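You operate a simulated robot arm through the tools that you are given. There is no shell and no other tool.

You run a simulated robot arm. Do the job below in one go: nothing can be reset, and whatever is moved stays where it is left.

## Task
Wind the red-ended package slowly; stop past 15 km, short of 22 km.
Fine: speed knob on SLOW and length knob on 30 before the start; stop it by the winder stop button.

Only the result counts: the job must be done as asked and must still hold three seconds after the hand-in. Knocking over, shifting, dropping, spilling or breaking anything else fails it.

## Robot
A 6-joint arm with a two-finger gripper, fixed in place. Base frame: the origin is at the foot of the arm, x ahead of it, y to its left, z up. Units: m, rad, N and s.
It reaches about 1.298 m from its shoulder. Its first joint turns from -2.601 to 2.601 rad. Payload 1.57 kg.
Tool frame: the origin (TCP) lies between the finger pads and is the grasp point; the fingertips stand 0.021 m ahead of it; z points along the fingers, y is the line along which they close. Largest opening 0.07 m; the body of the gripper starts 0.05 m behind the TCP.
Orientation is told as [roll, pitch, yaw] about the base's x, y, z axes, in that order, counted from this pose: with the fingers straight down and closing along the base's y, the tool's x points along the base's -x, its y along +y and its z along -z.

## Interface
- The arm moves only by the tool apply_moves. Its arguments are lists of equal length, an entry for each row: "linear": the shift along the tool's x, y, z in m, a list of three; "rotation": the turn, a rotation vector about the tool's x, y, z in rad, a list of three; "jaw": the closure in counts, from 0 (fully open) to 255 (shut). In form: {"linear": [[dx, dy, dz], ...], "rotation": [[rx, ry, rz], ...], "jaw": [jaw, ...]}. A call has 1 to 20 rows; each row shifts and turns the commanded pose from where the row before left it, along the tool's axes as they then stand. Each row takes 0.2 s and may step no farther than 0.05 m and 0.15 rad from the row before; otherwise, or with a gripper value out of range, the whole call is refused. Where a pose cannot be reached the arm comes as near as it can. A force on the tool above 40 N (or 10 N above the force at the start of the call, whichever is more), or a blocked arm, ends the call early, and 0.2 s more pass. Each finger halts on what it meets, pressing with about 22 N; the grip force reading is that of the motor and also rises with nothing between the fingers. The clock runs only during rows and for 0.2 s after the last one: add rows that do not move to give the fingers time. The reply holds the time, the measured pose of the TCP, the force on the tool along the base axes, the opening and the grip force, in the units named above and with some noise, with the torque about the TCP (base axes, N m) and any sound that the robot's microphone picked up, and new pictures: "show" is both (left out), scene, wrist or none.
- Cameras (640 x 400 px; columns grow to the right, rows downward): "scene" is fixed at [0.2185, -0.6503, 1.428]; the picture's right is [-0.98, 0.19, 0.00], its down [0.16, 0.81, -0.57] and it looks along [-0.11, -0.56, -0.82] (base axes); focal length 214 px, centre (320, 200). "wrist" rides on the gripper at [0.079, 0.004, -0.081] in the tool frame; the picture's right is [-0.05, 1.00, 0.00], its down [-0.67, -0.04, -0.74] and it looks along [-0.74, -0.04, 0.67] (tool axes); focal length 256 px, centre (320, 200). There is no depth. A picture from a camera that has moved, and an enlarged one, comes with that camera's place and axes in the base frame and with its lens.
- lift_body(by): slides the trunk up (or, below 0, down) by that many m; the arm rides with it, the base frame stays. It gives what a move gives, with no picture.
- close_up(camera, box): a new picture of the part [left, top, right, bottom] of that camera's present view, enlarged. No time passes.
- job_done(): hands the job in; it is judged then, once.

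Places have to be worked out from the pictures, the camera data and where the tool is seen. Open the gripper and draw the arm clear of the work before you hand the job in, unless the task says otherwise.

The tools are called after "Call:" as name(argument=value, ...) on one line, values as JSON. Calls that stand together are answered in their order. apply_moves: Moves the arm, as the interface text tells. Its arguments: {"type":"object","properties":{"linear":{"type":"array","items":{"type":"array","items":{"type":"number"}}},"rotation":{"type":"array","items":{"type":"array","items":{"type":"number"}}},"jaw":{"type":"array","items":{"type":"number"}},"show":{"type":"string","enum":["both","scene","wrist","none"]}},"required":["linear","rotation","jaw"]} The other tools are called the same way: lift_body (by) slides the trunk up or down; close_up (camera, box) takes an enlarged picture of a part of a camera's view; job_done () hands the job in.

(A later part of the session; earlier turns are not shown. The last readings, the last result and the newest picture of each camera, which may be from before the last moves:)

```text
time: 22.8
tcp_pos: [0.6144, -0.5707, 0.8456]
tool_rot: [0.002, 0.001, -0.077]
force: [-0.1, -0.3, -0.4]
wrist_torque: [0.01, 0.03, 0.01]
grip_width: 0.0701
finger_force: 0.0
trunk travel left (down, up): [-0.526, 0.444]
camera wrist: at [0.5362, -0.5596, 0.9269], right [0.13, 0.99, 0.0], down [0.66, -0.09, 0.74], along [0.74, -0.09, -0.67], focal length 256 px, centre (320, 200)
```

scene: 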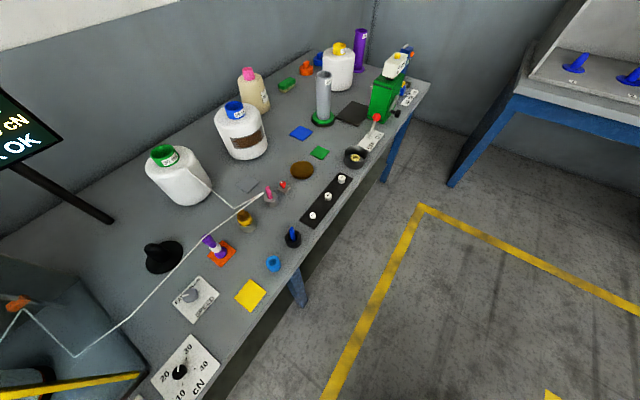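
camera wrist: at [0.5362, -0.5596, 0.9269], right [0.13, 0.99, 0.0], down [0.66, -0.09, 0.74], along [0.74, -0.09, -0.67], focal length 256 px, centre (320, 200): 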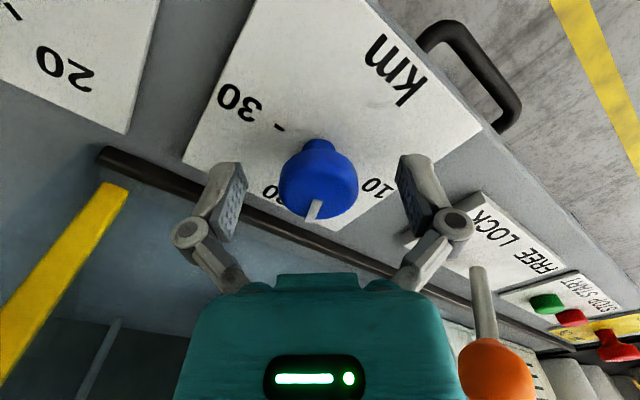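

No contact here. I'll continue to a yaw of about +0.48.

Call:
apply_moves(linear=[[0, 0, 0], [0, 0, 0], [0, 0, 0], [0, 0, 0], [0, 0, 0]], rotation=[[0, 0, -0.14], [0, 0, -0.14], [0, 0, -0.14], [0, 0, -0.14], [0, 0, 0]], jaw=[0, 0, 0, 0, 0], show="wrist")

Call:
close_up(camera="wrist", box=[160, 100, 480, 300])

```text
time: 24.0
tcp_pos: [0.6159, -0.5704, 0.8448]
tool_rot: [0.004, -0.001, 0.483]
force: [0.4, -1.0, 0.1]
wrist_torque: [0.01, 0.04, 0.0]
grip_width: 0.0699
finger_force: 0.0
trunk travel left (down, up): [-0.526, 0.444]
camera wrist: at [0.5429, -0.603, 0.9265], right [-0.42, 0.91, 0.0], down [0.61, 0.28, 0.74], along [0.68, 0.31, -0.67], focal length 256 px, centre (320, 200)
```

wrist: 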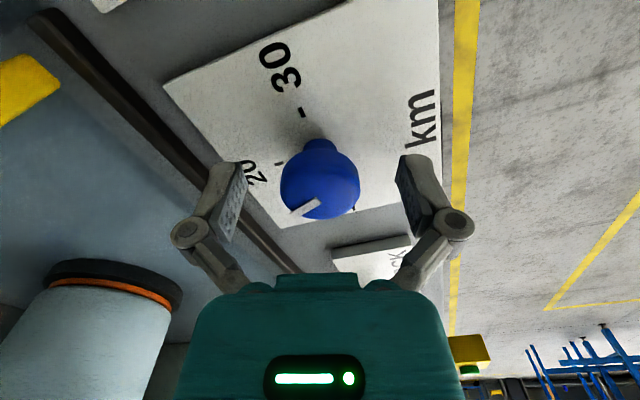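

```text
2.00 times, centred on (320, 200) of wrist
camera zoom: at [0.5429, -0.603, 0.9265], right [-0.42, 0.91, 0.0], down [0.61, 0.28, 0.74], along [0.68, 0.31, -0.67], focal length 512 px, centre (320, 200)
```

zoom: 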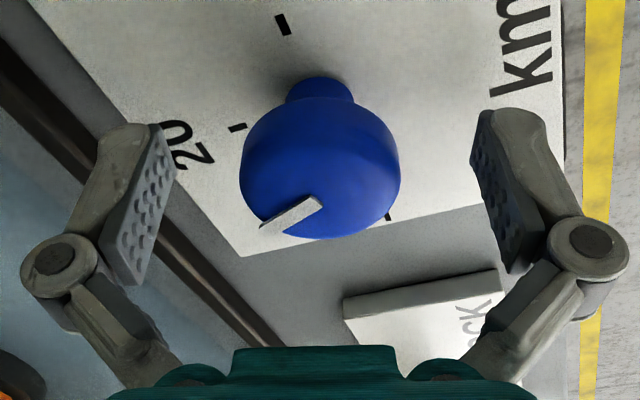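

The knob is centred and there is no contact. I'll grip and turn clockwise in smaller steps.

Call:
apply_moves(linear=[[0, 0, 0], [0, 0, 0], [0, 0, 0], [0, 0, 0], [0, 0, 0], [0, 0, 0], [0, 0, 0], [0, 0, 0], [0, 0, 0]], rotation=[[0, 0, 0], [0, 0, 0], [0, 0, 0], [0, 0, 0], [0, 0, 0.12], [0, 0, 0.12], [0, 0, 0.12], [0, 0, 0.12], [0, 0, 0]], jaw=[100, 200, 200, 200, 200, 200, 200, 200, 200], show="none")

```text
time: 26.0
tcp_pos: [0.6143, -0.5716, 0.846]
tool_rot: [-0.001, 0.001, -0.002]
force: [14.4, -16.5, 2.2]
wrist_torque: [-0.11, -0.2, -0.03]
grip_width: 0.033
finger_force: 32.6
trunk travel left (down, up): [-0.526, 0.444]
```

There is a moderate side force towards +x/-y. I'll nudge the command 2 mm that way and continue the turn.

Call:
apply_moves(linear=[[-0.0015, -0.0015, 0], [0, 0, 0], [0, 0, 0], [0, 0, 0], [0, 0, 0], [0, 0, 0]], rotation=[[0, 0, 0], [0, 0, 0.12], [0, 0, 0.12], [0, 0, 0.12], [0, 0, 0.12], [0, 0, 0]], jaw=[200, 200, 200, 200, 200, 200], show="wrist")

```text
time: 27.4
tcp_pos: [0.6148, -0.5719, 0.8449]
tool_rot: [0.002, 0.004, -0.48]
force: [-4.3, 4.7, -13.3]
wrist_torque: [-0.1, -0.24, -0.04]
grip_width: 0.033
finger_force: 32.1
trunk travel left (down, up): [-0.526, 0.444]
camera wrist: at [0.5467, -0.5307, 0.927], right [0.51, 0.86, 0.0], down [0.58, -0.34, 0.74], along [0.64, -0.38, -0.67], focal length 256 px, centre (320, 200)
```

wrist: 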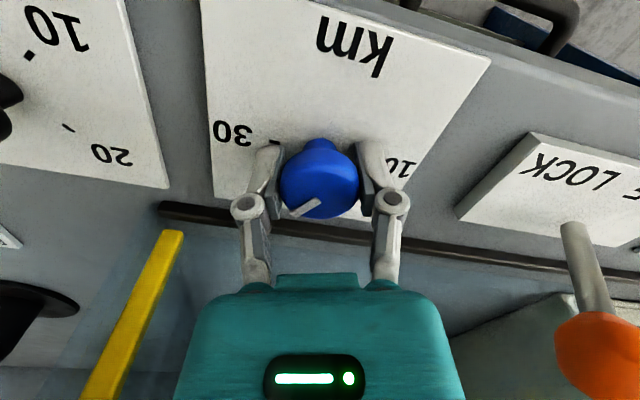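

The knob followed. I'll release it and inspect the pointer.

Call:
apply_moves(linear=[[0, 0, 0], [0, 0, 0], [0, 0, 0], [0, 0, 0]], rotation=[[0, 0, 0], [0, 0, 0], [0, 0, 0], [0, 0, 0]], jaw=[60, 0, 0, 0], show="wrist")

Call:
close_up(camera="wrist", box=[160, 100, 480, 300])

```text
time: 28.4
tcp_pos: [0.6154, -0.5736, 0.8456]
tool_rot: [-0.001, 0.0, -0.478]
force: [0.3, 0.1, 0.0]
wrist_torque: [-0.01, 0.0, -0.02]
grip_width: 0.0702
finger_force: 0.1
trunk travel left (down, up): [-0.526, 0.444]
camera wrist: at [0.5473, -0.5316, 0.927], right [0.51, 0.86, 0.0], down [0.58, -0.34, 0.74], along [0.64, -0.38, -0.67], focal length 256 px, centre (320, 200)
```

wrist: 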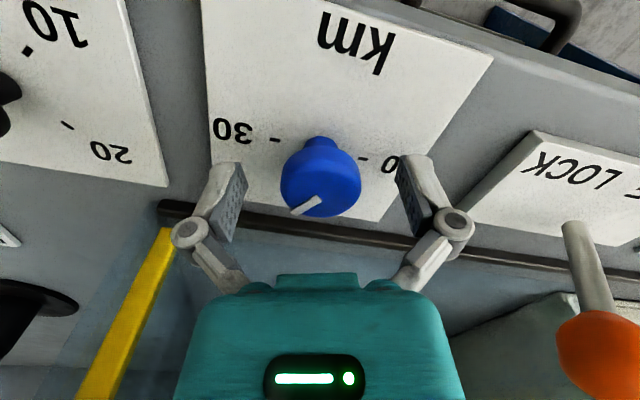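

```text
2.00 times, centred on (320, 200) of wrist
camera zoom: at [0.5473, -0.5316, 0.927], right [0.51, 0.86, 0.0], down [0.58, -0.34, 0.74], along [0.64, -0.38, -0.67], focal length 512 px, centre (320, 200)
```

zoom: 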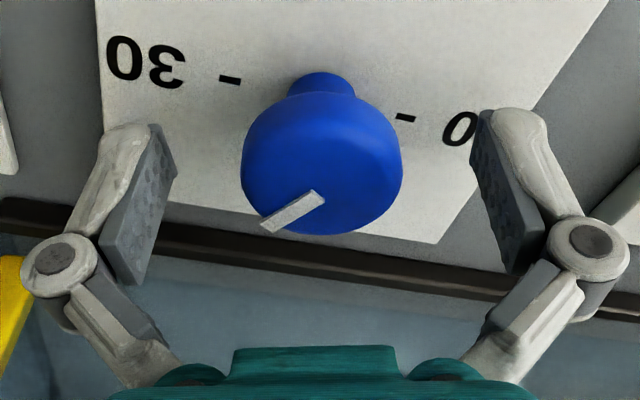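

The pointer is about 58° short of 30. I'll swing back anticlockwise by 1.04 rad, grip, and turn again.

Call:
apply_moves(linear=[[0, 0, 0], [0, 0, 0], [0, 0, 0], [0, 0, 0], [0, 0, 0], [0, 0, 0], [0, 0, 0], [0, 0, 0], [0, 0, 0]], rotation=[[0, 0, -0.13], [0, 0, -0.13], [0, 0, -0.13], [0, 0, -0.13], [0, 0, -0.13], [0, 0, -0.13], [0, 0, -0.13], [0, 0, -0.13], [0, 0, 0]], jaw=[0, 0, 0, 0, 0, 0, 0, 0, 0], show="wrist")

```text
time: 30.4
tcp_pos: [0.6164, -0.5718, 0.8455]
tool_rot: [0.002, 0.0, 0.563]
force: [0.7, 0.5, 0.0]
wrist_torque: [-0.01, 0.0, 0.0]
grip_width: 0.0698
finger_force: 0.0
trunk travel left (down, up): [-0.526, 0.444]
camera wrist: at [0.5472, -0.6106, 0.9265], right [-0.49, 0.87, 0.0], down [0.58, 0.32, 0.74], along [0.65, 0.37, -0.67], focal length 256 px, centre (320, 200)
```

wrist: 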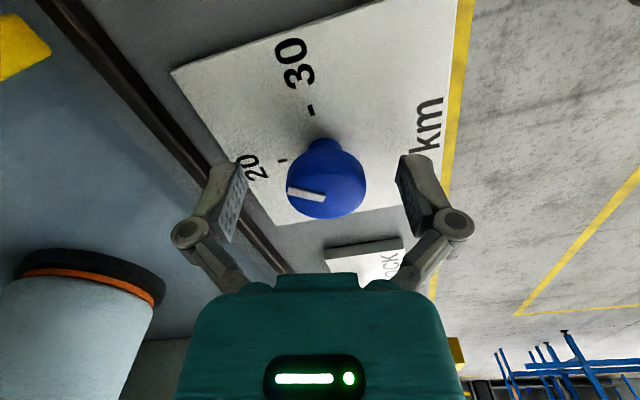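

The knob sits about 3 mm to one side. I'll shift to centre, grip and turn.

Call:
apply_moves(linear=[[0, 0.0025, 0], [0, 0, 0], [0, 0, 0], [0, 0, 0], [0, 0, 0], [0, 0, 0], [0, 0, 0], [0, 0, 0], [0, 0, 0]], rotation=[[0, 0, 0], [0, 0, 0], [0, 0, 0], [0, 0, 0], [0, 0, 0.13], [0, 0, 0.13], [0, 0, 0.13], [0, 0, 0.13], [0, 0, 0]], jaw=[0, 100, 200, 200, 200, 200, 200, 200, 200], show="none")

```text
time: 32.4
tcp_pos: [0.6149, -0.5712, 0.846]
tool_rot: [0.002, 0.0, 0.041]
force: [5.8, -12.1, 11.2]
wrist_torque: [-0.13, -0.18, 0.0]
grip_width: 0.0327
finger_force: 32.0
trunk travel left (down, up): [-0.526, 0.444]
```

The forces are modest. I'll nudge 1.5 mm and complete the turn.

Call:
apply_moves(linear=[[-0.0005, -0.0015, 0], [0, 0, 0], [0, 0, 0], [0, 0, 0], [0, 0, 0], [0, 0, 0]], rotation=[[0, 0, 0], [0, 0, 0.13], [0, 0, 0.13], [0, 0, 0.13], [0, 0, 0.12], [0, 0, 0]], jaw=[200, 200, 200, 200, 200, 200], show="wrist")

Call:
close_up(camera="wrist", box=[160, 100, 480, 300])

```text
time: 33.8
tcp_pos: [0.6163, -0.5721, 0.8446]
tool_rot: [0.002, 0.004, -0.468]
force: [-2.2, -5.7, 3.2]
wrist_torque: [0.13, 0.38, 0.28]
grip_width: 0.0328
finger_force: 31.6
trunk travel left (down, up): [-0.526, 0.444]
camera wrist: at [0.5469, -0.5316, 0.9267], right [0.5, 0.87, 0.0], down [0.58, -0.34, 0.74], along [0.64, -0.37, -0.67], focal length 256 px, centre (320, 200)
```

wrist: 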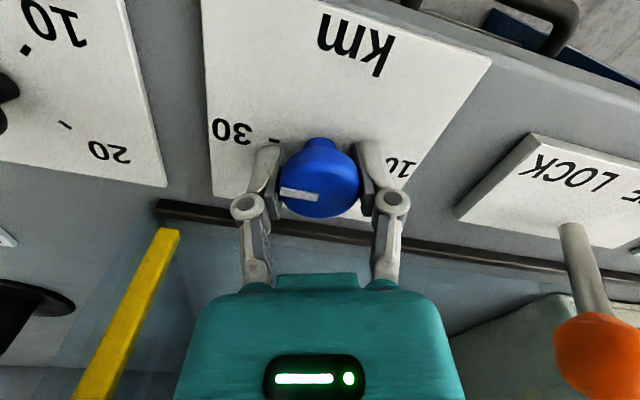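

```text
2.00 times, centred on (320, 200) of wrist
camera zoom: at [0.5469, -0.5316, 0.9267], right [0.5, 0.87, 0.0], down [0.58, -0.34, 0.74], along [0.64, -0.37, -0.67], focal length 512 px, centre (320, 200)
```

zoom: 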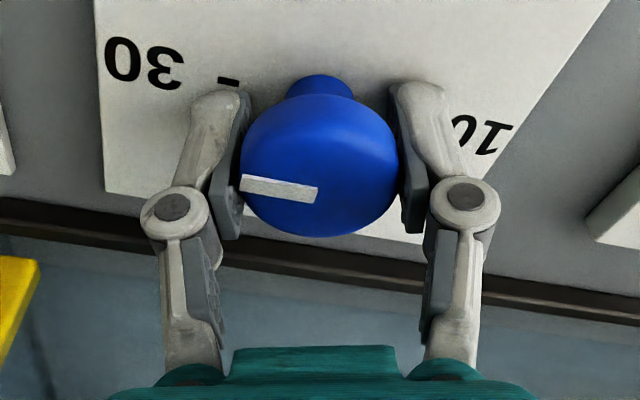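

The pointer is within about 8° of the 30 mark. I'll turn a small further amount and watch the torque.

Call:
apply_moves(linear=[[0, 0, 0], [0, 0, 0], [0, 0, 0]], rotation=[[0, 0, 0.06], [0, 0, 0.06], [0, 0, 0]], jaw=[200, 200, 200], show="none")

Call:
apply_moves(linear=[[0, 0, 0], [0, 0, 0], [0, 0, 0], [0, 0, 0]], rotation=[[0, 0, 0], [0, 0, 0], [0, 0, 0], [0, 0, 0]], jaw=[60, 0, 0, 0], show="wrist")

Call:
close_up(camera="wrist", box=[160, 100, 480, 300])

```text
time: 34.6
tcp_pos: [0.6154, -0.5728, 0.8452]
tool_rot: [0.001, 0.0, -0.59]
force: [-1.8, -9.7, 1.7]
wrist_torque: [-0.07, -0.13, 0.31]
grip_width: 0.0325
finger_force: 32.5
trunk travel left (down, up): [-0.526, 0.444]
```

```text
time: 35.6
tcp_pos: [0.6167, -0.5713, 0.844]
tool_rot: [0.001, 0.002, -0.588]
force: [0.7, 0.0, 0.3]
wrist_torque: [-0.04, -0.02, -0.01]
grip_width: 0.0698
finger_force: 0.0
trunk travel left (down, up): [-0.526, 0.444]
camera wrist: at [0.5526, -0.5232, 0.9267], right [0.6, 0.8, 0.0], down [0.54, -0.4, 0.74], along [0.6, -0.44, -0.67], focal length 256 px, centre (320, 200)
```

wrist: 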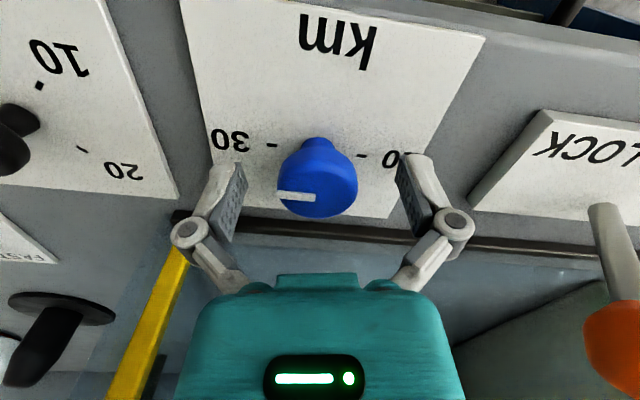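

```text
2.00 times, centred on (320, 200) of wrist
camera zoom: at [0.5526, -0.5232, 0.9267], right [0.6, 0.8, 0.0], down [0.54, -0.4, 0.74], along [0.6, -0.44, -0.67], focal length 512 px, centre (320, 200)
```

zoom: 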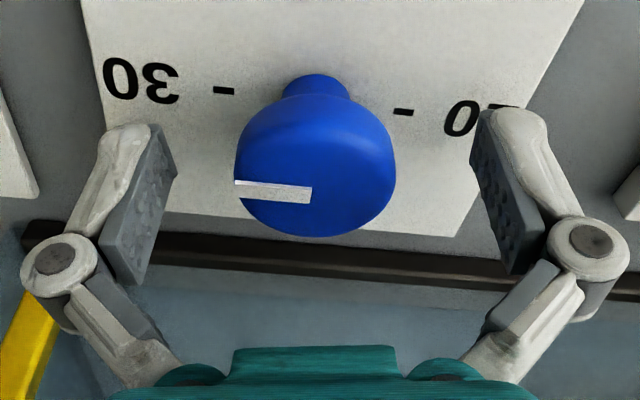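

The pointer now lines up with the 30 tick, so km is set. Next is SPEED: re-triangulating from the earlier views gives the knob at about (0.52, -0.81, 0.85). I'll back out from the km knob and raise the trunk.

Call:
apply_moves(linear=[[0.02, 0, 0], [0.02, 0, 0], [0, 0, 0]], rotation=[[0, 0, 0], [0, 0, 0], [0, 0, 0]], jaw=[0, 0, 0], show="none")

Call:
lift_body(by=0.16)

```text
time: 36.4
tcp_pos: [0.5833, -0.551, 0.845]
tool_rot: [0.002, 0.003, -0.588]
force: [-0.5, -0.9, -0.1]
wrist_torque: [0.0, 0.02, -0.01]
grip_width: 0.07
finger_force: 0.2
trunk travel left (down, up): [-0.526, 0.444]
```

```text
time: 38.2
tcp_pos: [0.5843, -0.5505, 1.0054]
tool_rot: [0.002, 0.002, -0.587]
force: [1.0, 0.1, -0.6]
wrist_torque: [-0.02, -0.01, 0.02]
grip_width: 0.07
finger_force: 0.0
trunk travel left (down, up): [-0.686, 0.284]
```

The hand is clear at z≈1.005. I'll move across to a viewing spot short of the SPEED knob and square up to the bench.

Call:
apply_moves(linear=[[-0.006, -0.043, 0], [-0.006, -0.043, 0], [-0.006, -0.043, 0], [-0.006, -0.043, 0], [-0.006, -0.043, 0], [0, 0, 0], [0, 0, 0], [0, 0, 0]], rotation=[[0, 0, 0], [0, 0, 0], [0, 0, 0], [0, 0, 0], [0, 0, 0], [0, 0, 0.1], [0, 0, 0.1], [0, 0, 0]], jaw=[0, 0, 0, 0, 0, 0, 0, 0], show="both")

Call:
close_up(camera="wrist", box=[200, 0, 440, 150])

Call:
close_up(camera="scene", box=[110, 200, 290, 400])

```text
time: 40.0
tcp_pos: [0.4897, -0.747, 1.0039]
tool_rot: [-0.001, 0.004, -0.79]
force: [0.1, 0.1, -0.5]
wrist_torque: [0.01, 0.01, 0.0]
grip_width: 0.0703
finger_force: 0.0
trunk travel left (down, up): [-0.686, 0.284]
camera wrist: at [0.4365, -0.6862, 1.0867], right [0.75, 0.67, 0.0], down [0.44, -0.5, 0.74], along [0.49, -0.55, -0.67], focal length 256 px, centre (320, 200)
```

scene: 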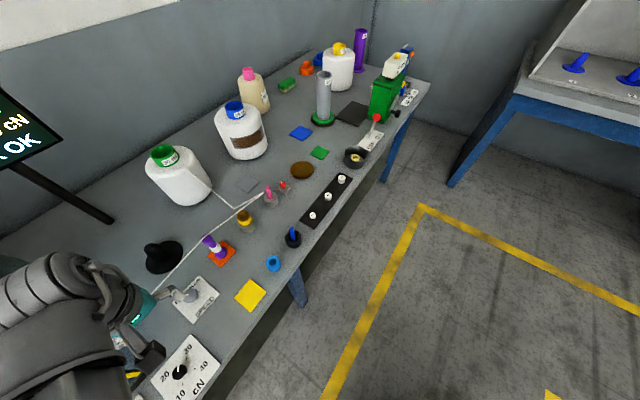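
wrist: 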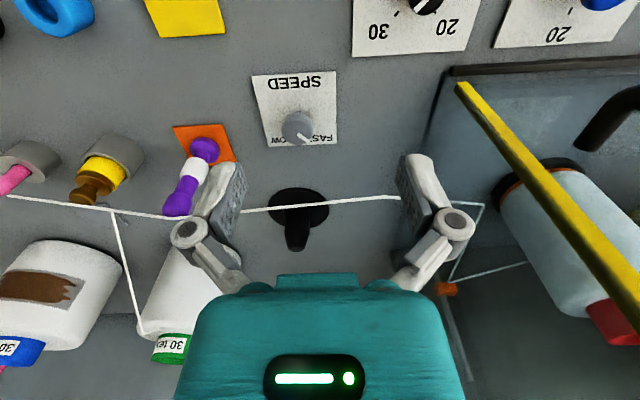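

```text
2.67 times, centred on (320, 75) of wrist
camera zoom: at [0.4365, -0.6862, 1.0867], right [0.75, 0.67, 0.0], down [0.44, -0.5, 0.74], along [0.49, -0.55, -0.67], focal length 683 px, centre (320, 533)
```

zoom: 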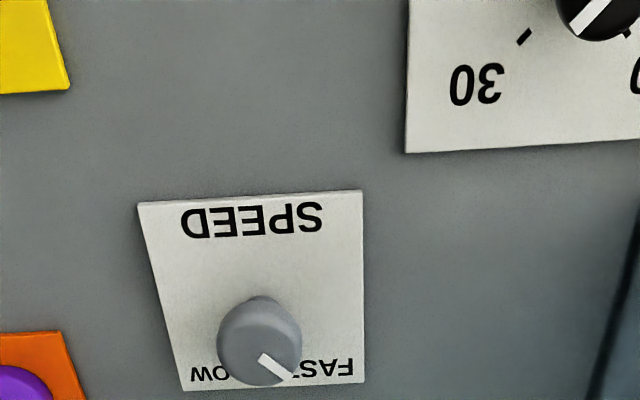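

```text
2.00 times, centred on (200, 300) of scene
camera zoom: at [0.2185, -0.6503, 1.428], right [-0.98, 0.19, 0.0], down [0.16, 0.81, -0.57], along [-0.11, -0.56, -0.82], focal length 429 px, centre (560, 0)
```

zoom: 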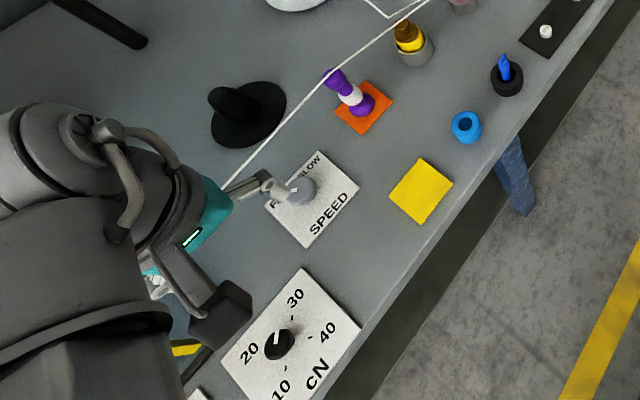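

The scene view shows a bulky wrist. Triangulation puts the yarn about 2–3 cm beyond the SPEED knob at z≈0.94, where a vertical hand would touch it. The knob is at about (0.52, -0.815). I'll approach with the hand tilted back towards the robot, so I'll tilt now while still high and see how the arm responds.

Call:
apply_moves(linear=[[0, 0, 0], [0, 0, 0], [0, 0, 0], [0, 0, 0], [0, 0, 0]], rotation=[[0, -0.15, 0], [0, -0.15, 0], [0, -0.15, 0], [0, -0.15, 0], [0, 0, 0]], jaw=[0, 0, 0, 0, 0], show="both")

```text
time: 41.2
tcp_pos: [0.489, -0.7457, 1.0367]
tool_rot: [0.001, -0.597, -0.79]
force: [-1.1, 0.7, 0.5]
wrist_torque: [0.04, 0.02, 0.01]
grip_width: 0.07
finger_force: 0.1
out of reach, approached as far as the arm can: row 2, 3, 4
trunk travel left (down, up): [-0.686, 0.284]
camera wrist: at [0.4133, -0.664, 1.0601], right [0.74, 0.67, 0.03], down [0.07, -0.12, 0.99], along [0.67, -0.73, -0.13], focal length 256 px, centre (320, 200)
```

scene: 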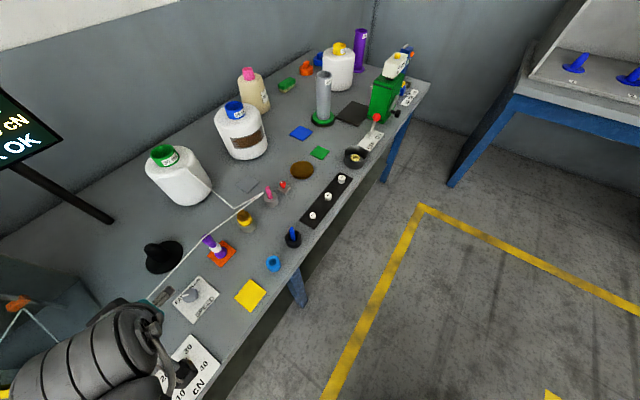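
wrist: 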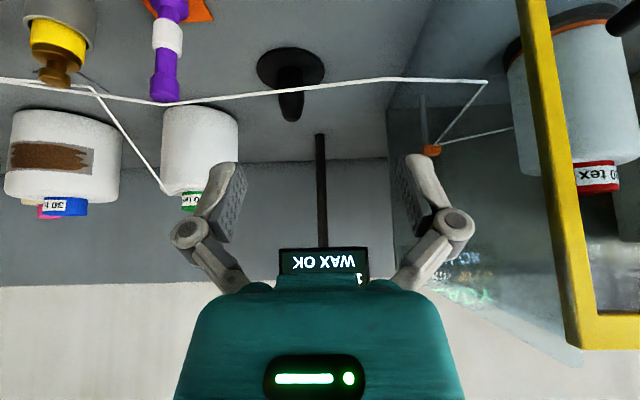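

The tilt works and the arm simply rose 3 cm. From three views the yarn passes at (0.552, -0.814, 0.935), just beyond the knob. I'll go to a spot 6 cm short of the knob, descend there, and then slide in horizontally beneath the yarn.

Call:
apply_moves(linear=[[-0.0088, -0.0275, 0.006], [0, 0, 0]], rotation=[[0, 0, 0], [0, 0, 0]], jaw=[0, 0], show="none")

Call:
lift_body(by=-0.13)

Call:
apply_moves(linear=[[0, 0, 0]], rotation=[[0, 0, 0]], jaw=[0], show="both")

```text
time: 41.9
tcp_pos: [0.4752, -0.7761, 1.0378]
tool_rot: [0.003, -0.598, -0.789]
force: [-0.6, 0.8, -0.2]
wrist_torque: [-0.02, -0.02, 0.02]
grip_width: 0.0698
finger_force: 0.0
trunk travel left (down, up): [-0.686, 0.284]
```

```text
time: 43.4
tcp_pos: [0.4759, -0.7756, 0.9081]
tool_rot: [-0.002, -0.598, -0.79]
force: [-0.2, 0.3, -0.3]
wrist_torque: [-0.01, 0.01, 0.01]
grip_width: 0.0701
finger_force: 0.1
trunk travel left (down, up): [-0.556, 0.414]
```

```text
time: 43.8
tcp_pos: [0.4759, -0.7747, 0.907]
tool_rot: [0.0, -0.599, -0.788]
force: [-1.1, -0.2, -0.2]
wrist_torque: [-0.02, 0.0, 0.02]
grip_width: 0.0701
finger_force: 0.2
trunk travel left (down, up): [-0.556, 0.414]
camera wrist: at [0.4003, -0.6917, 0.9301], right [0.74, 0.67, 0.03], down [0.07, -0.12, 0.99], along [0.67, -0.73, -0.13], focal length 256 px, centre (320, 200)
```

scene: 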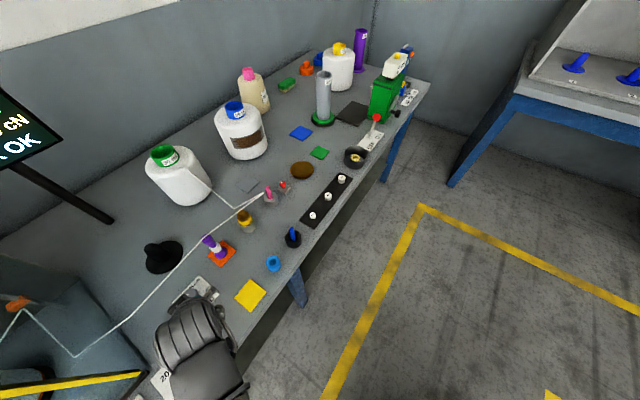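
wrist: 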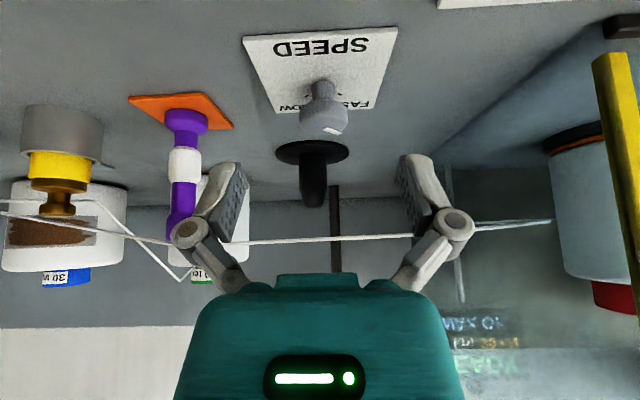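

The yarn is at z≈0.935 and the SPEED knob is about 65 mm straight ahead of the fingers. I'll lower to knob height and creep in most of the way.

Call:
lift_body(by=-0.06)

Call:
apply_moves(linear=[[-0.0165, 0, 0.0113], [-0.0165, 0, 0.0113], [0, 0, 0]], rotation=[[0, 0, 0], [0, 0, 0], [0, 0, 0]], jaw=[0, 0, 0], show="both")

Call:
close_up(camera="wrist", box=[160, 50, 480, 250])

```text
time: 44.8
tcp_pos: [0.4755, -0.7746, 0.8474]
tool_rot: [0.001, -0.598, -0.789]
force: [0.7, -0.2, -0.1]
wrist_torque: [0.02, 0.0, -0.05]
grip_width: 0.07
finger_force: 0.0
trunk travel left (down, up): [-0.496, 0.474]
```

```text
time: 45.6
tcp_pos: [0.5043, -0.802, 0.8479]
tool_rot: [-0.001, -0.597, -0.789]
force: [-0.3, 0.0, 0.6]
wrist_torque: [0.01, 0.0, -0.01]
grip_width: 0.0702
finger_force: 0.1
trunk travel left (down, up): [-0.496, 0.474]
camera wrist: at [0.429, -0.719, 0.87], right [0.74, 0.67, 0.03], down [0.07, -0.12, 0.99], along [0.67, -0.73, -0.13], focal length 256 px, centre (320, 200)
```

scene: 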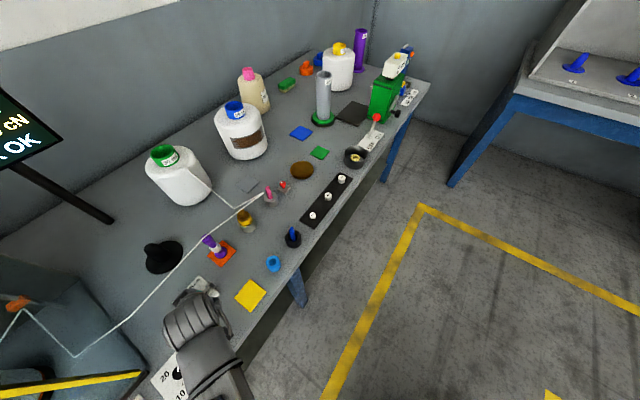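
wrist: 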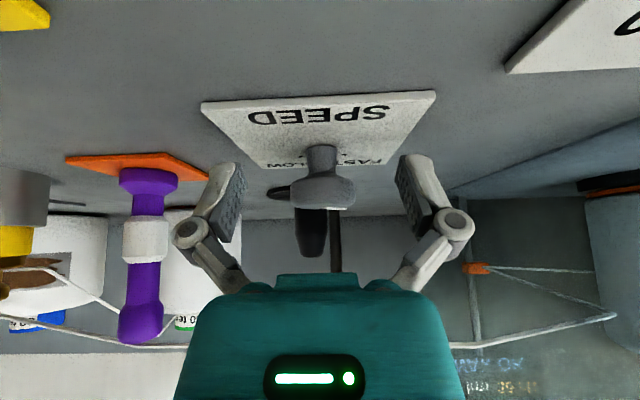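

```text
2.00 times, centred on (320, 150) of wrist
camera zoom: at [0.429, -0.719, 0.87], right [0.74, 0.67, 0.03], down [0.07, -0.12, 0.99], along [0.67, -0.73, -0.13], focal length 512 px, centre (320, 300)
```

zoom: 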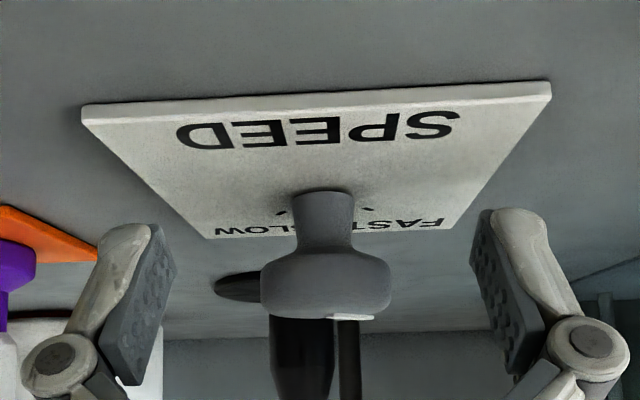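

The side view shows the knob cap spanning z≈0.839–0.856, centred on the tool plane and about 21 mm ahead. I'll slide in and pre-turn anticlockwise about the vertical by 0.39 rad.

Call:
apply_moves(linear=[[-0.0173, 0, 0.0119], [0, 0, 0], [0, 0, 0], [0, 0, 0], [0, 0, 0], [0, 0, 0]], rotation=[[0, 0, 0], [0, 0, 0], [-0.0734, 0, -0.1073], [-0.0734, 0, -0.1073], [-0.0734, 0, -0.1073], [0, 0, 0]], jaw=[0, 0, 0, 0, 0, 0], show="both")

Call:
close_up(camera="wrist", box=[160, 50, 480, 250])

Call:
close_up(camera="scene", box=[110, 200, 290, 400])

```text
time: 47.0
tcp_pos: [0.5181, -0.8184, 0.8482]
tool_rot: [0.002, -0.6, -0.399]
force: [-0.7, -0.4, -0.7]
wrist_torque: [-0.01, 0.0, -0.02]
grip_width: 0.0701
finger_force: 0.3
trunk travel left (down, up): [-0.496, 0.474]
camera wrist: at [0.4176, -0.7705, 0.87], right [0.43, 0.9, 0.03], down [0.11, -0.08, 0.99], along [0.9, -0.42, -0.13], focal length 256 px, centre (320, 200)
```

scene: 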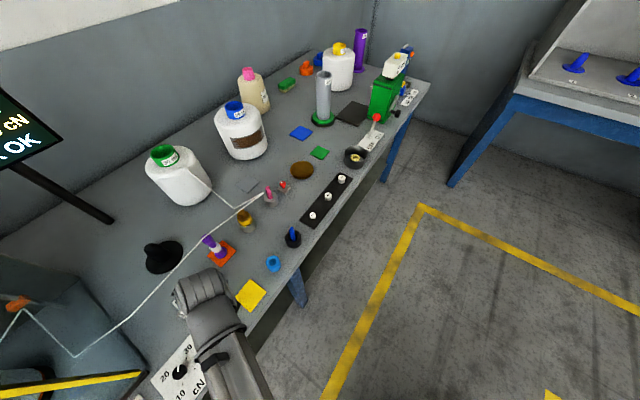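
wrist: 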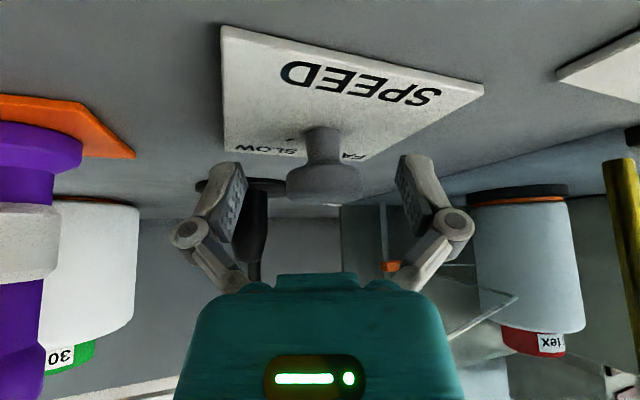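

```text
2.00 times, centred on (320, 150) of wrist
camera zoom: at [0.4176, -0.7705, 0.87], right [0.43, 0.9, 0.03], down [0.11, -0.08, 0.99], along [0.9, -0.42, -0.13], focal length 512 px, centre (320, 300)
```

zoom: 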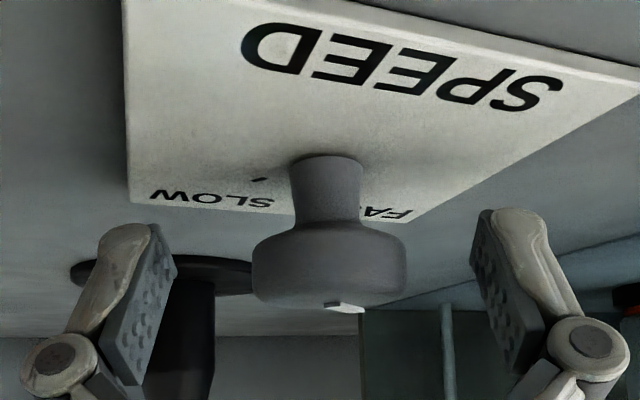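

```text
2.00 times, centred on (200, 300) of scene
camera zoom: at [0.2185, -0.6503, 1.428], right [-0.98, 0.19, 0.0], down [0.16, 0.81, -0.57], along [-0.11, -0.56, -0.82], focal length 429 px, centre (560, 0)
```

zoom: 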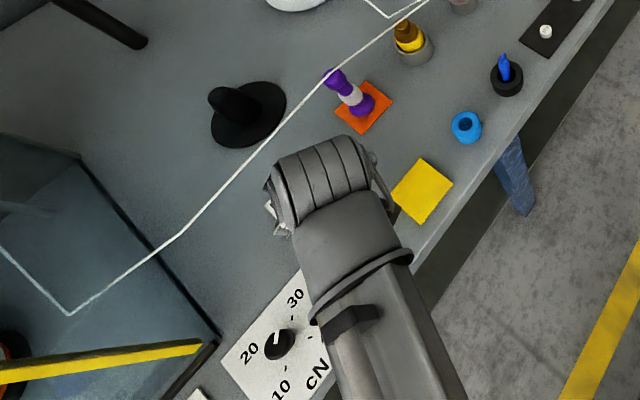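

The knob sits between the pads at TCP depth, only 2 mm off to one side. I'll correct that, grip and begin the clockwise turn about the vertical.

Call:
apply_moves(linear=[[0, 0.0018, 0], [0, 0, 0], [0, 0, 0], [0, 0, 0], [0, 0, 0], [0, 0, 0], [0, 0, 0], [0, 0, 0]], rotation=[[0, 0, 0], [0, 0, 0], [0, 0, 0], [0, 0, 0], [0.0734, 0, 0.1073], [0.0734, 0, 0.1073], [0.0734, 0, 0.1073], [0, 0, 0]], jaw=[0, 100, 200, 200, 200, 200, 200, 200], show="wrist")

```text
time: 48.8
tcp_pos: [0.5191, -0.8153, 0.8475]
tool_rot: [0.0, -0.598, -0.791]
force: [3.1, -1.9, 4.7]
wrist_torque: [-0.04, 0.04, -0.03]
grip_width: 0.0324
finger_force: 31.3
trunk travel left (down, up): [-0.496, 0.474]
camera wrist: at [0.444, -0.7332, 0.8703], right [0.74, 0.67, 0.03], down [0.07, -0.12, 0.99], along [0.67, -0.73, -0.13], focal length 256 px, centre (320, 200)
```

wrist: 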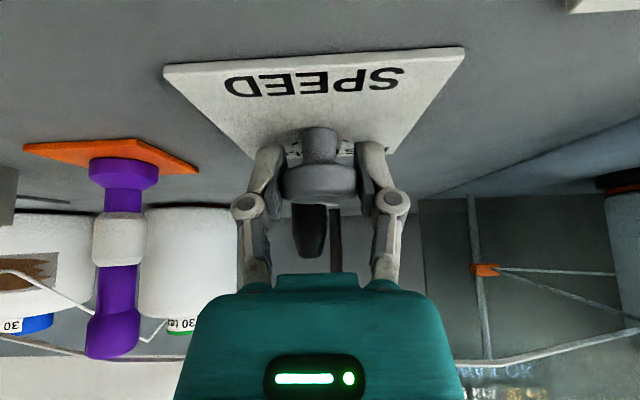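

The forces are low. I'll continue another 0.39 rad.

Call:
apply_moves(linear=[[0, 0, 0], [0, 0, 0], [0, 0, 0], [0, 0, 0]], rotation=[[0.0734, 0, 0.1073], [0.0734, 0, 0.1073], [0.0734, 0, 0.1073], [0, 0, 0]], jaw=[200, 200, 200, 200], show="both")

Call:
close_up(camera="scene", box=[110, 200, 290, 400])

```text
time: 49.8
tcp_pos: [0.5206, -0.8165, 0.8481]
tool_rot: [-0.002, -0.598, -1.179]
force: [3.9, 1.4, 4.5]
wrist_torque: [0.31, 0.11, -0.01]
grip_width: 0.0327
finger_force: 32.4
trunk travel left (down, up): [-0.496, 0.474]
camera wrist: at [0.4811, -0.7107, 0.8703], right [0.94, 0.34, 0.03], down [0.02, -0.13, 0.99], along [0.34, -0.93, -0.13], focal length 256 px, centre (320, 200)
```

scene: 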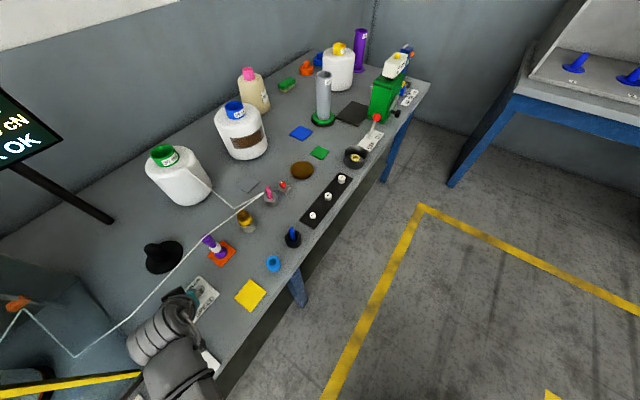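
wrist: 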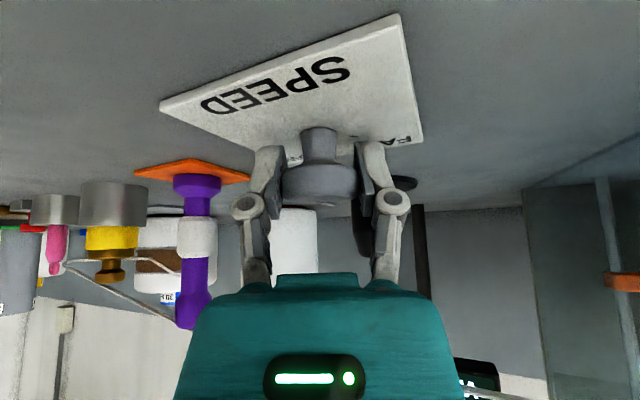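

```text
2.00 times, centred on (200, 300) of scene
camera zoom: at [0.2185, -0.6503, 1.428], right [-0.98, 0.19, 0.0], down [0.16, 0.81, -0.57], along [-0.11, -0.56, -0.82], focal length 429 px, centre (560, 0)
```

zoom: 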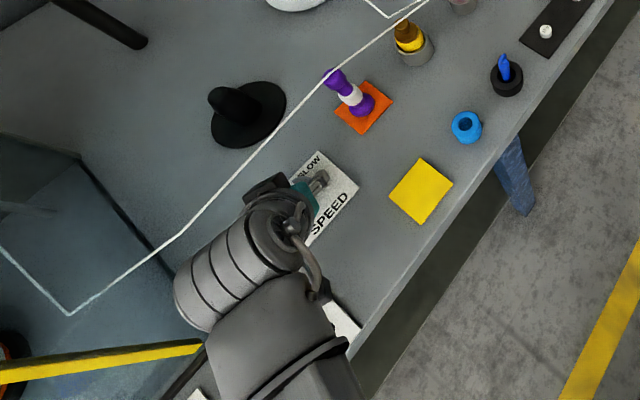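

The turn went smoothly and the hand stayed clear of the yarn. I'll release, swing back 0.78 rad and regrip.

Call:
apply_moves(linear=[[0, 0, 0], [0, 0, 0], [0, 0, 0], [0, 0, 0], [0, 0, 0], [0, 0, 0], [0, 0, 0], [0, 0, 0], [0, 0, 0], [0, 0, 0]], rotation=[[0, 0, 0], [0, 0, 0], [0, 0, 0], [-0.0734, 0, -0.1073], [-0.0734, 0, -0.1073], [-0.0734, 0, -0.1073], [-0.0734, 0, -0.1073], [-0.0734, 0, -0.1073], [-0.0734, 0, -0.1073], [0, 0, 0]], jaw=[60, 0, 0, 0, 0, 0, 0, 0, 0, 0], show="wrist")

Call:
close_up(camera="wrist", box=[160, 50, 480, 250])

```text
time: 52.0
tcp_pos: [0.5195, -0.8159, 0.8469]
tool_rot: [0.003, -0.598, -0.397]
force: [-0.3, 0.3, -0.2]
wrist_torque: [-0.02, -0.01, -0.02]
grip_width: 0.0701
finger_force: 0.0
trunk travel left (down, up): [-0.496, 0.474]
camera wrist: at [0.4177, -0.7678, 0.87], right [0.43, 0.9, 0.03], down [0.11, -0.08, 0.99], along [0.9, -0.42, -0.13], focal length 256 px, centre (320, 200)
```

wrist: 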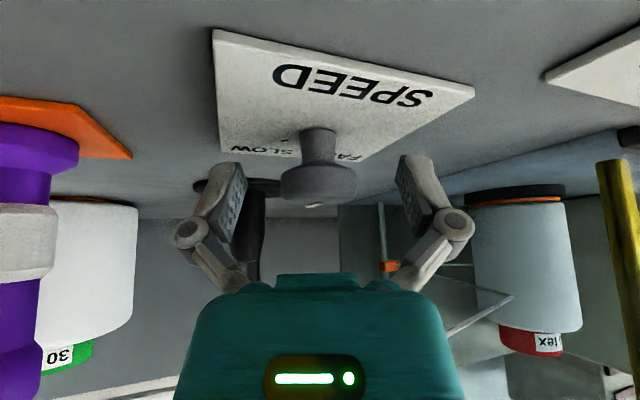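

```text
2.00 times, centred on (320, 150) of wrist
camera zoom: at [0.4177, -0.7678, 0.87], right [0.43, 0.9, 0.03], down [0.11, -0.08, 0.99], along [0.9, -0.42, -0.13], focal length 512 px, centre (320, 300)
```

zoom: 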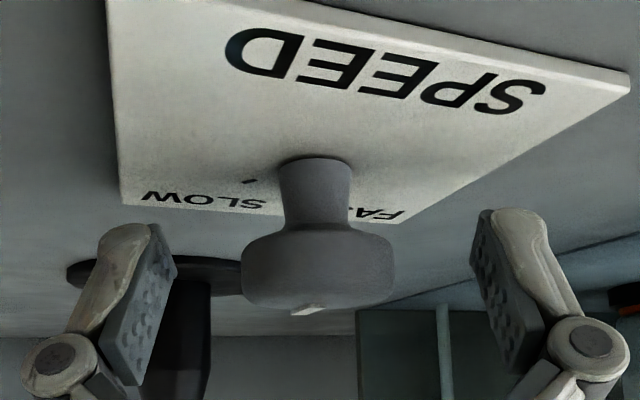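

The pointer moved as intended. I'll grip again and turn another 0.78 rad.

Call:
apply_moves(linear=[[0, 0, 0], [0, 0, 0], [0, 0, 0], [0, 0, 0], [0, 0, 0], [0, 0, 0], [0, 0, 0], [0, 0, 0], [0, 0, 0], [0, 0, 0]], rotation=[[0, 0, 0], [0, 0, 0], [0, 0, 0], [0.0734, 0, 0.1073], [0.0734, 0, 0.1073], [0.0734, 0, 0.1073], [0.0734, 0, 0.1073], [0.0734, 0, 0.1073], [0.0734, 0, 0.1073], [0, 0, 0]], jaw=[100, 200, 200, 200, 200, 200, 200, 200, 200, 200], show="none")

Call:
apply_moves(linear=[[0, 0, 0], [0, 0, 0], [0, 0, 0], [0, 0, 0]], rotation=[[0, 0, 0], [0, 0, 0], [0, 0, 0], [0, 0, 0]], jaw=[60, 0, 0, 0], show="wrist")

Call:
close_up(camera="wrist", box=[160, 50, 480, 250])

```text
time: 54.2
tcp_pos: [0.5189, -0.8146, 0.8485]
tool_rot: [0.001, -0.6, -1.18]
force: [8.1, 4.5, 5.0]
wrist_torque: [0.23, 0.07, -0.02]
grip_width: 0.0326
finger_force: 32.1
trunk travel left (down, up): [-0.496, 0.474]
```

```text
time: 55.2
tcp_pos: [0.518, -0.8174, 0.8482]
tool_rot: [0.001, -0.6, -1.177]
force: [0.5, 0.5, -1.0]
wrist_torque: [0.01, 0.0, -0.03]
grip_width: 0.07
finger_force: 0.0
trunk travel left (down, up): [-0.496, 0.474]
camera wrist: at [0.4795, -0.7108, 0.87], right [0.94, 0.34, 0.03], down [0.02, -0.13, 0.99], along [0.34, -0.93, -0.13], focal length 256 px, centre (320, 200)
```

wrist: 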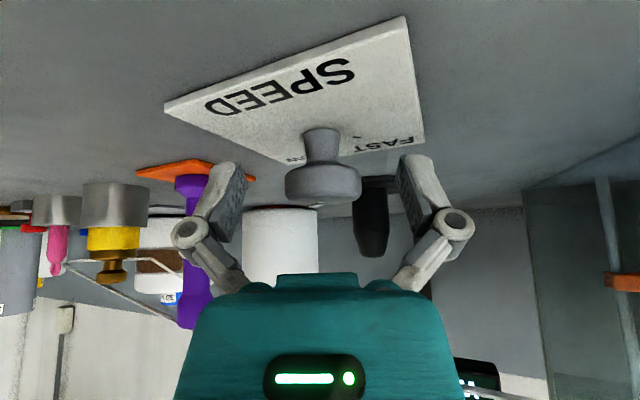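

```text
2.00 times, centred on (320, 150) of wrist
camera zoom: at [0.4795, -0.7108, 0.87], right [0.94, 0.34, 0.03], down [0.02, -0.13, 0.99], along [0.34, -0.93, -0.13], focal length 512 px, centre (320, 300)
```

zoom: 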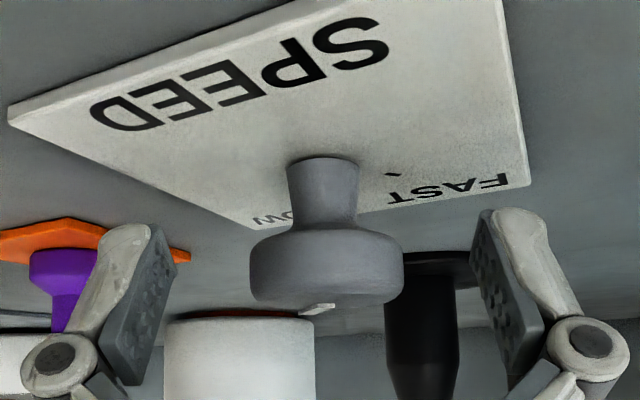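

The knob is released. I'll square up, back straight out towards the robot, raise and look from above to verify SLOW.

Call:
apply_moves(linear=[[0, 0, 0], [0, 0, 0], [0, 0, 0], [0.0206, 0, -0.0141], [0.0206, 0, -0.0141], [0.0206, 0, -0.0141], [0, 0, 0]], rotation=[[-0.0734, 0, -0.1073], [-0.0734, 0, -0.1073], [-0.0734, 0, -0.1073], [0, 0, 0], [0, 0, 0], [0, 0, 0], [0, 0, 0]], jaw=[0, 0, 0, 0, 0, 0, 0], show="none")

Call:
lift_body(by=0.17)

```text
time: 56.8
tcp_pos: [0.4639, -0.7638, 0.8488]
tool_rot: [0.001, -0.599, -0.787]
force: [0.4, -0.8, -0.1]
wrist_torque: [0.02, 0.01, 0.0]
grip_width: 0.0698
finger_force: 0.0
trunk travel left (down, up): [-0.496, 0.474]
```

```text
time: 58.8
tcp_pos: [0.464, -0.7633, 1.0178]
tool_rot: [0.0, -0.598, -0.788]
force: [0.7, -0.5, 0.8]
wrist_torque: [0.01, 0.01, 0.02]
grip_width: 0.0701
finger_force: 0.2
trunk travel left (down, up): [-0.666, 0.304]
```

I'll un-tilt the tool to look down at the panel.

Call:
apply_moves(linear=[[0, 0, 0], [0, 0, 0], [0, 0, 0], [0, 0, 0], [0, 0, 0]], rotation=[[0, 0.15, 0], [0, 0.15, 0], [0, 0.15, 0], [0, 0.15, 0], [0, 0, 0]], jaw=[0, 0, 0, 0, 0], show="both")

Call:
close_up(camera="wrist", box=[200, 0, 440, 150])

Call:
close_up(camera="scene", box=[0, 70, 120, 230])

```text
time: 60.0
tcp_pos: [0.4645, -0.7631, 0.9855]
tool_rot: [-0.001, 0.004, -0.788]
force: [-1.1, 0.6, -0.1]
wrist_torque: [0.0, 0.02, 0.0]
grip_width: 0.0699
finger_force: 0.0
out of reach, approached as far as the arm can: row 1, 2, 3
trunk travel left (down, up): [-0.666, 0.304]
camera wrist: at [0.4122, -0.7027, 1.0667], right [0.75, 0.67, 0.0], down [0.45, -0.5, 0.74], along [0.49, -0.55, -0.67], focal length 256 px, centre (320, 200)
```

scene: 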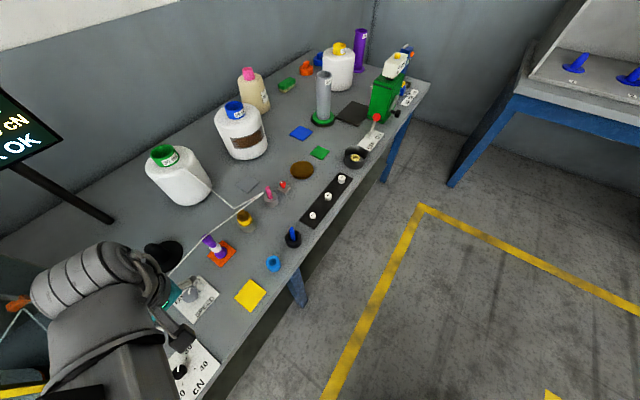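
wrist: 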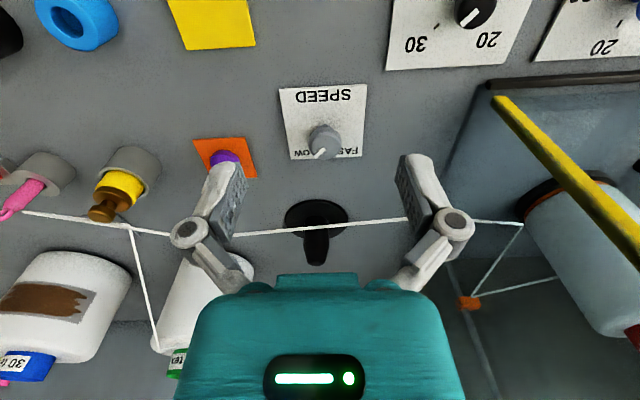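

```text
2.67 times, centred on (320, 75) of wrist
camera zoom: at [0.4122, -0.7027, 1.0667], right [0.75, 0.67, 0.0], down [0.45, -0.5, 0.74], along [0.49, -0.55, -0.67], focal length 683 px, centre (320, 533)
```

zoom: 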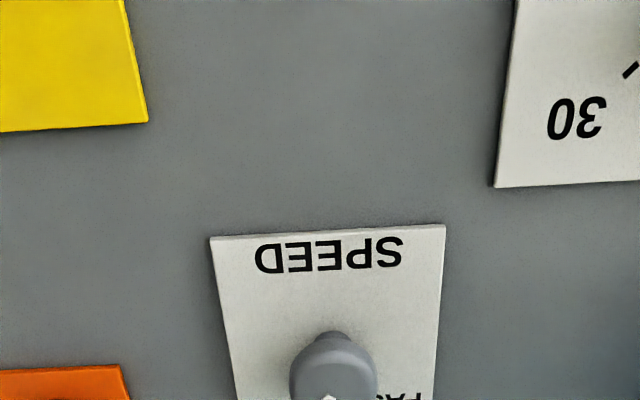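

```text
2.50 times, centred on (60, 150) of scene
camera zoom: at [0.2185, -0.6503, 1.428], right [-0.98, 0.19, 0.0], down [0.16, 0.81, -0.57], along [-0.11, -0.56, -0.82], focal length 536 px, centre (970, 325)
```

zoom: 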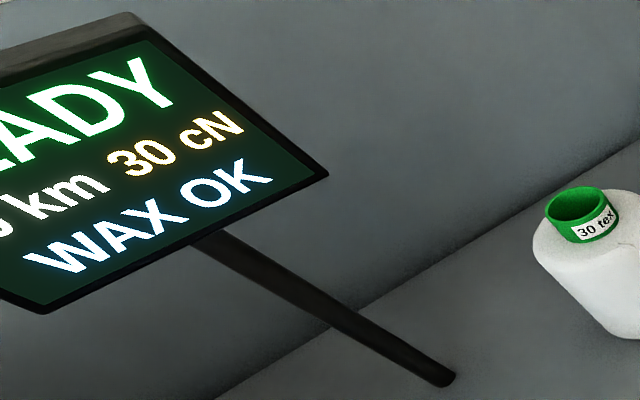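

The pointer looks to be on SLOW. I'll enlarge it to confirm.

Call:
close_up(camera="wrist", box=[260, 70, 390, 170])

Call:
close_up(camera="scene", box=[150, 250, 250, 350])

```text
4.00 times, centred on (325, 120) of wrist
camera zoom: at [0.4122, -0.7027, 1.0667], right [0.75, 0.67, 0.0], down [0.45, -0.5, 0.74], along [0.49, -0.55, -0.67], focal length 1024 px, centre (300, 520)
```

zoom: 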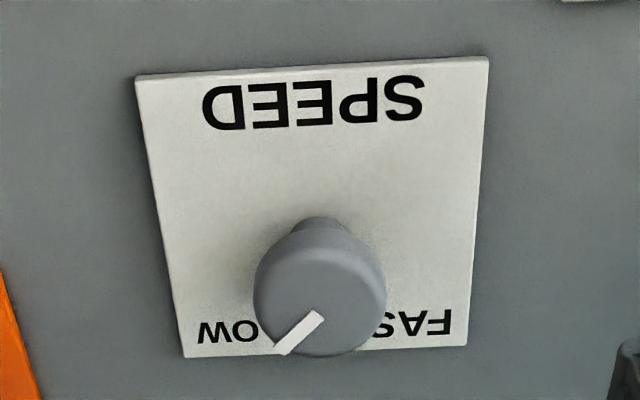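

```text
4.00 times, centred on (200, 300) of scene
camera zoom: at [0.2185, -0.6503, 1.428], right [-0.98, 0.19, 0.0], down [0.16, 0.81, -0.57], along [-0.11, -0.56, -0.82], focal length 858 px, centre (800, -200)
```

zoom: 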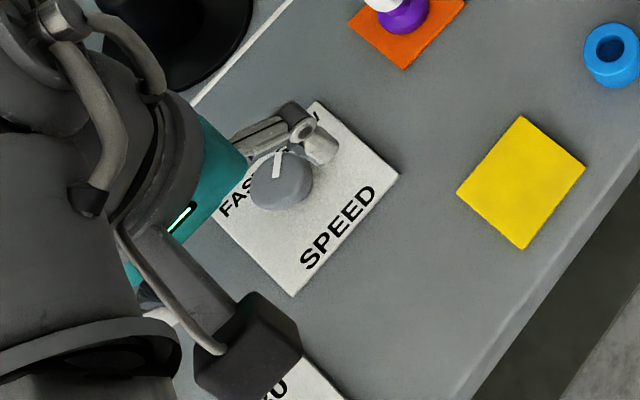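

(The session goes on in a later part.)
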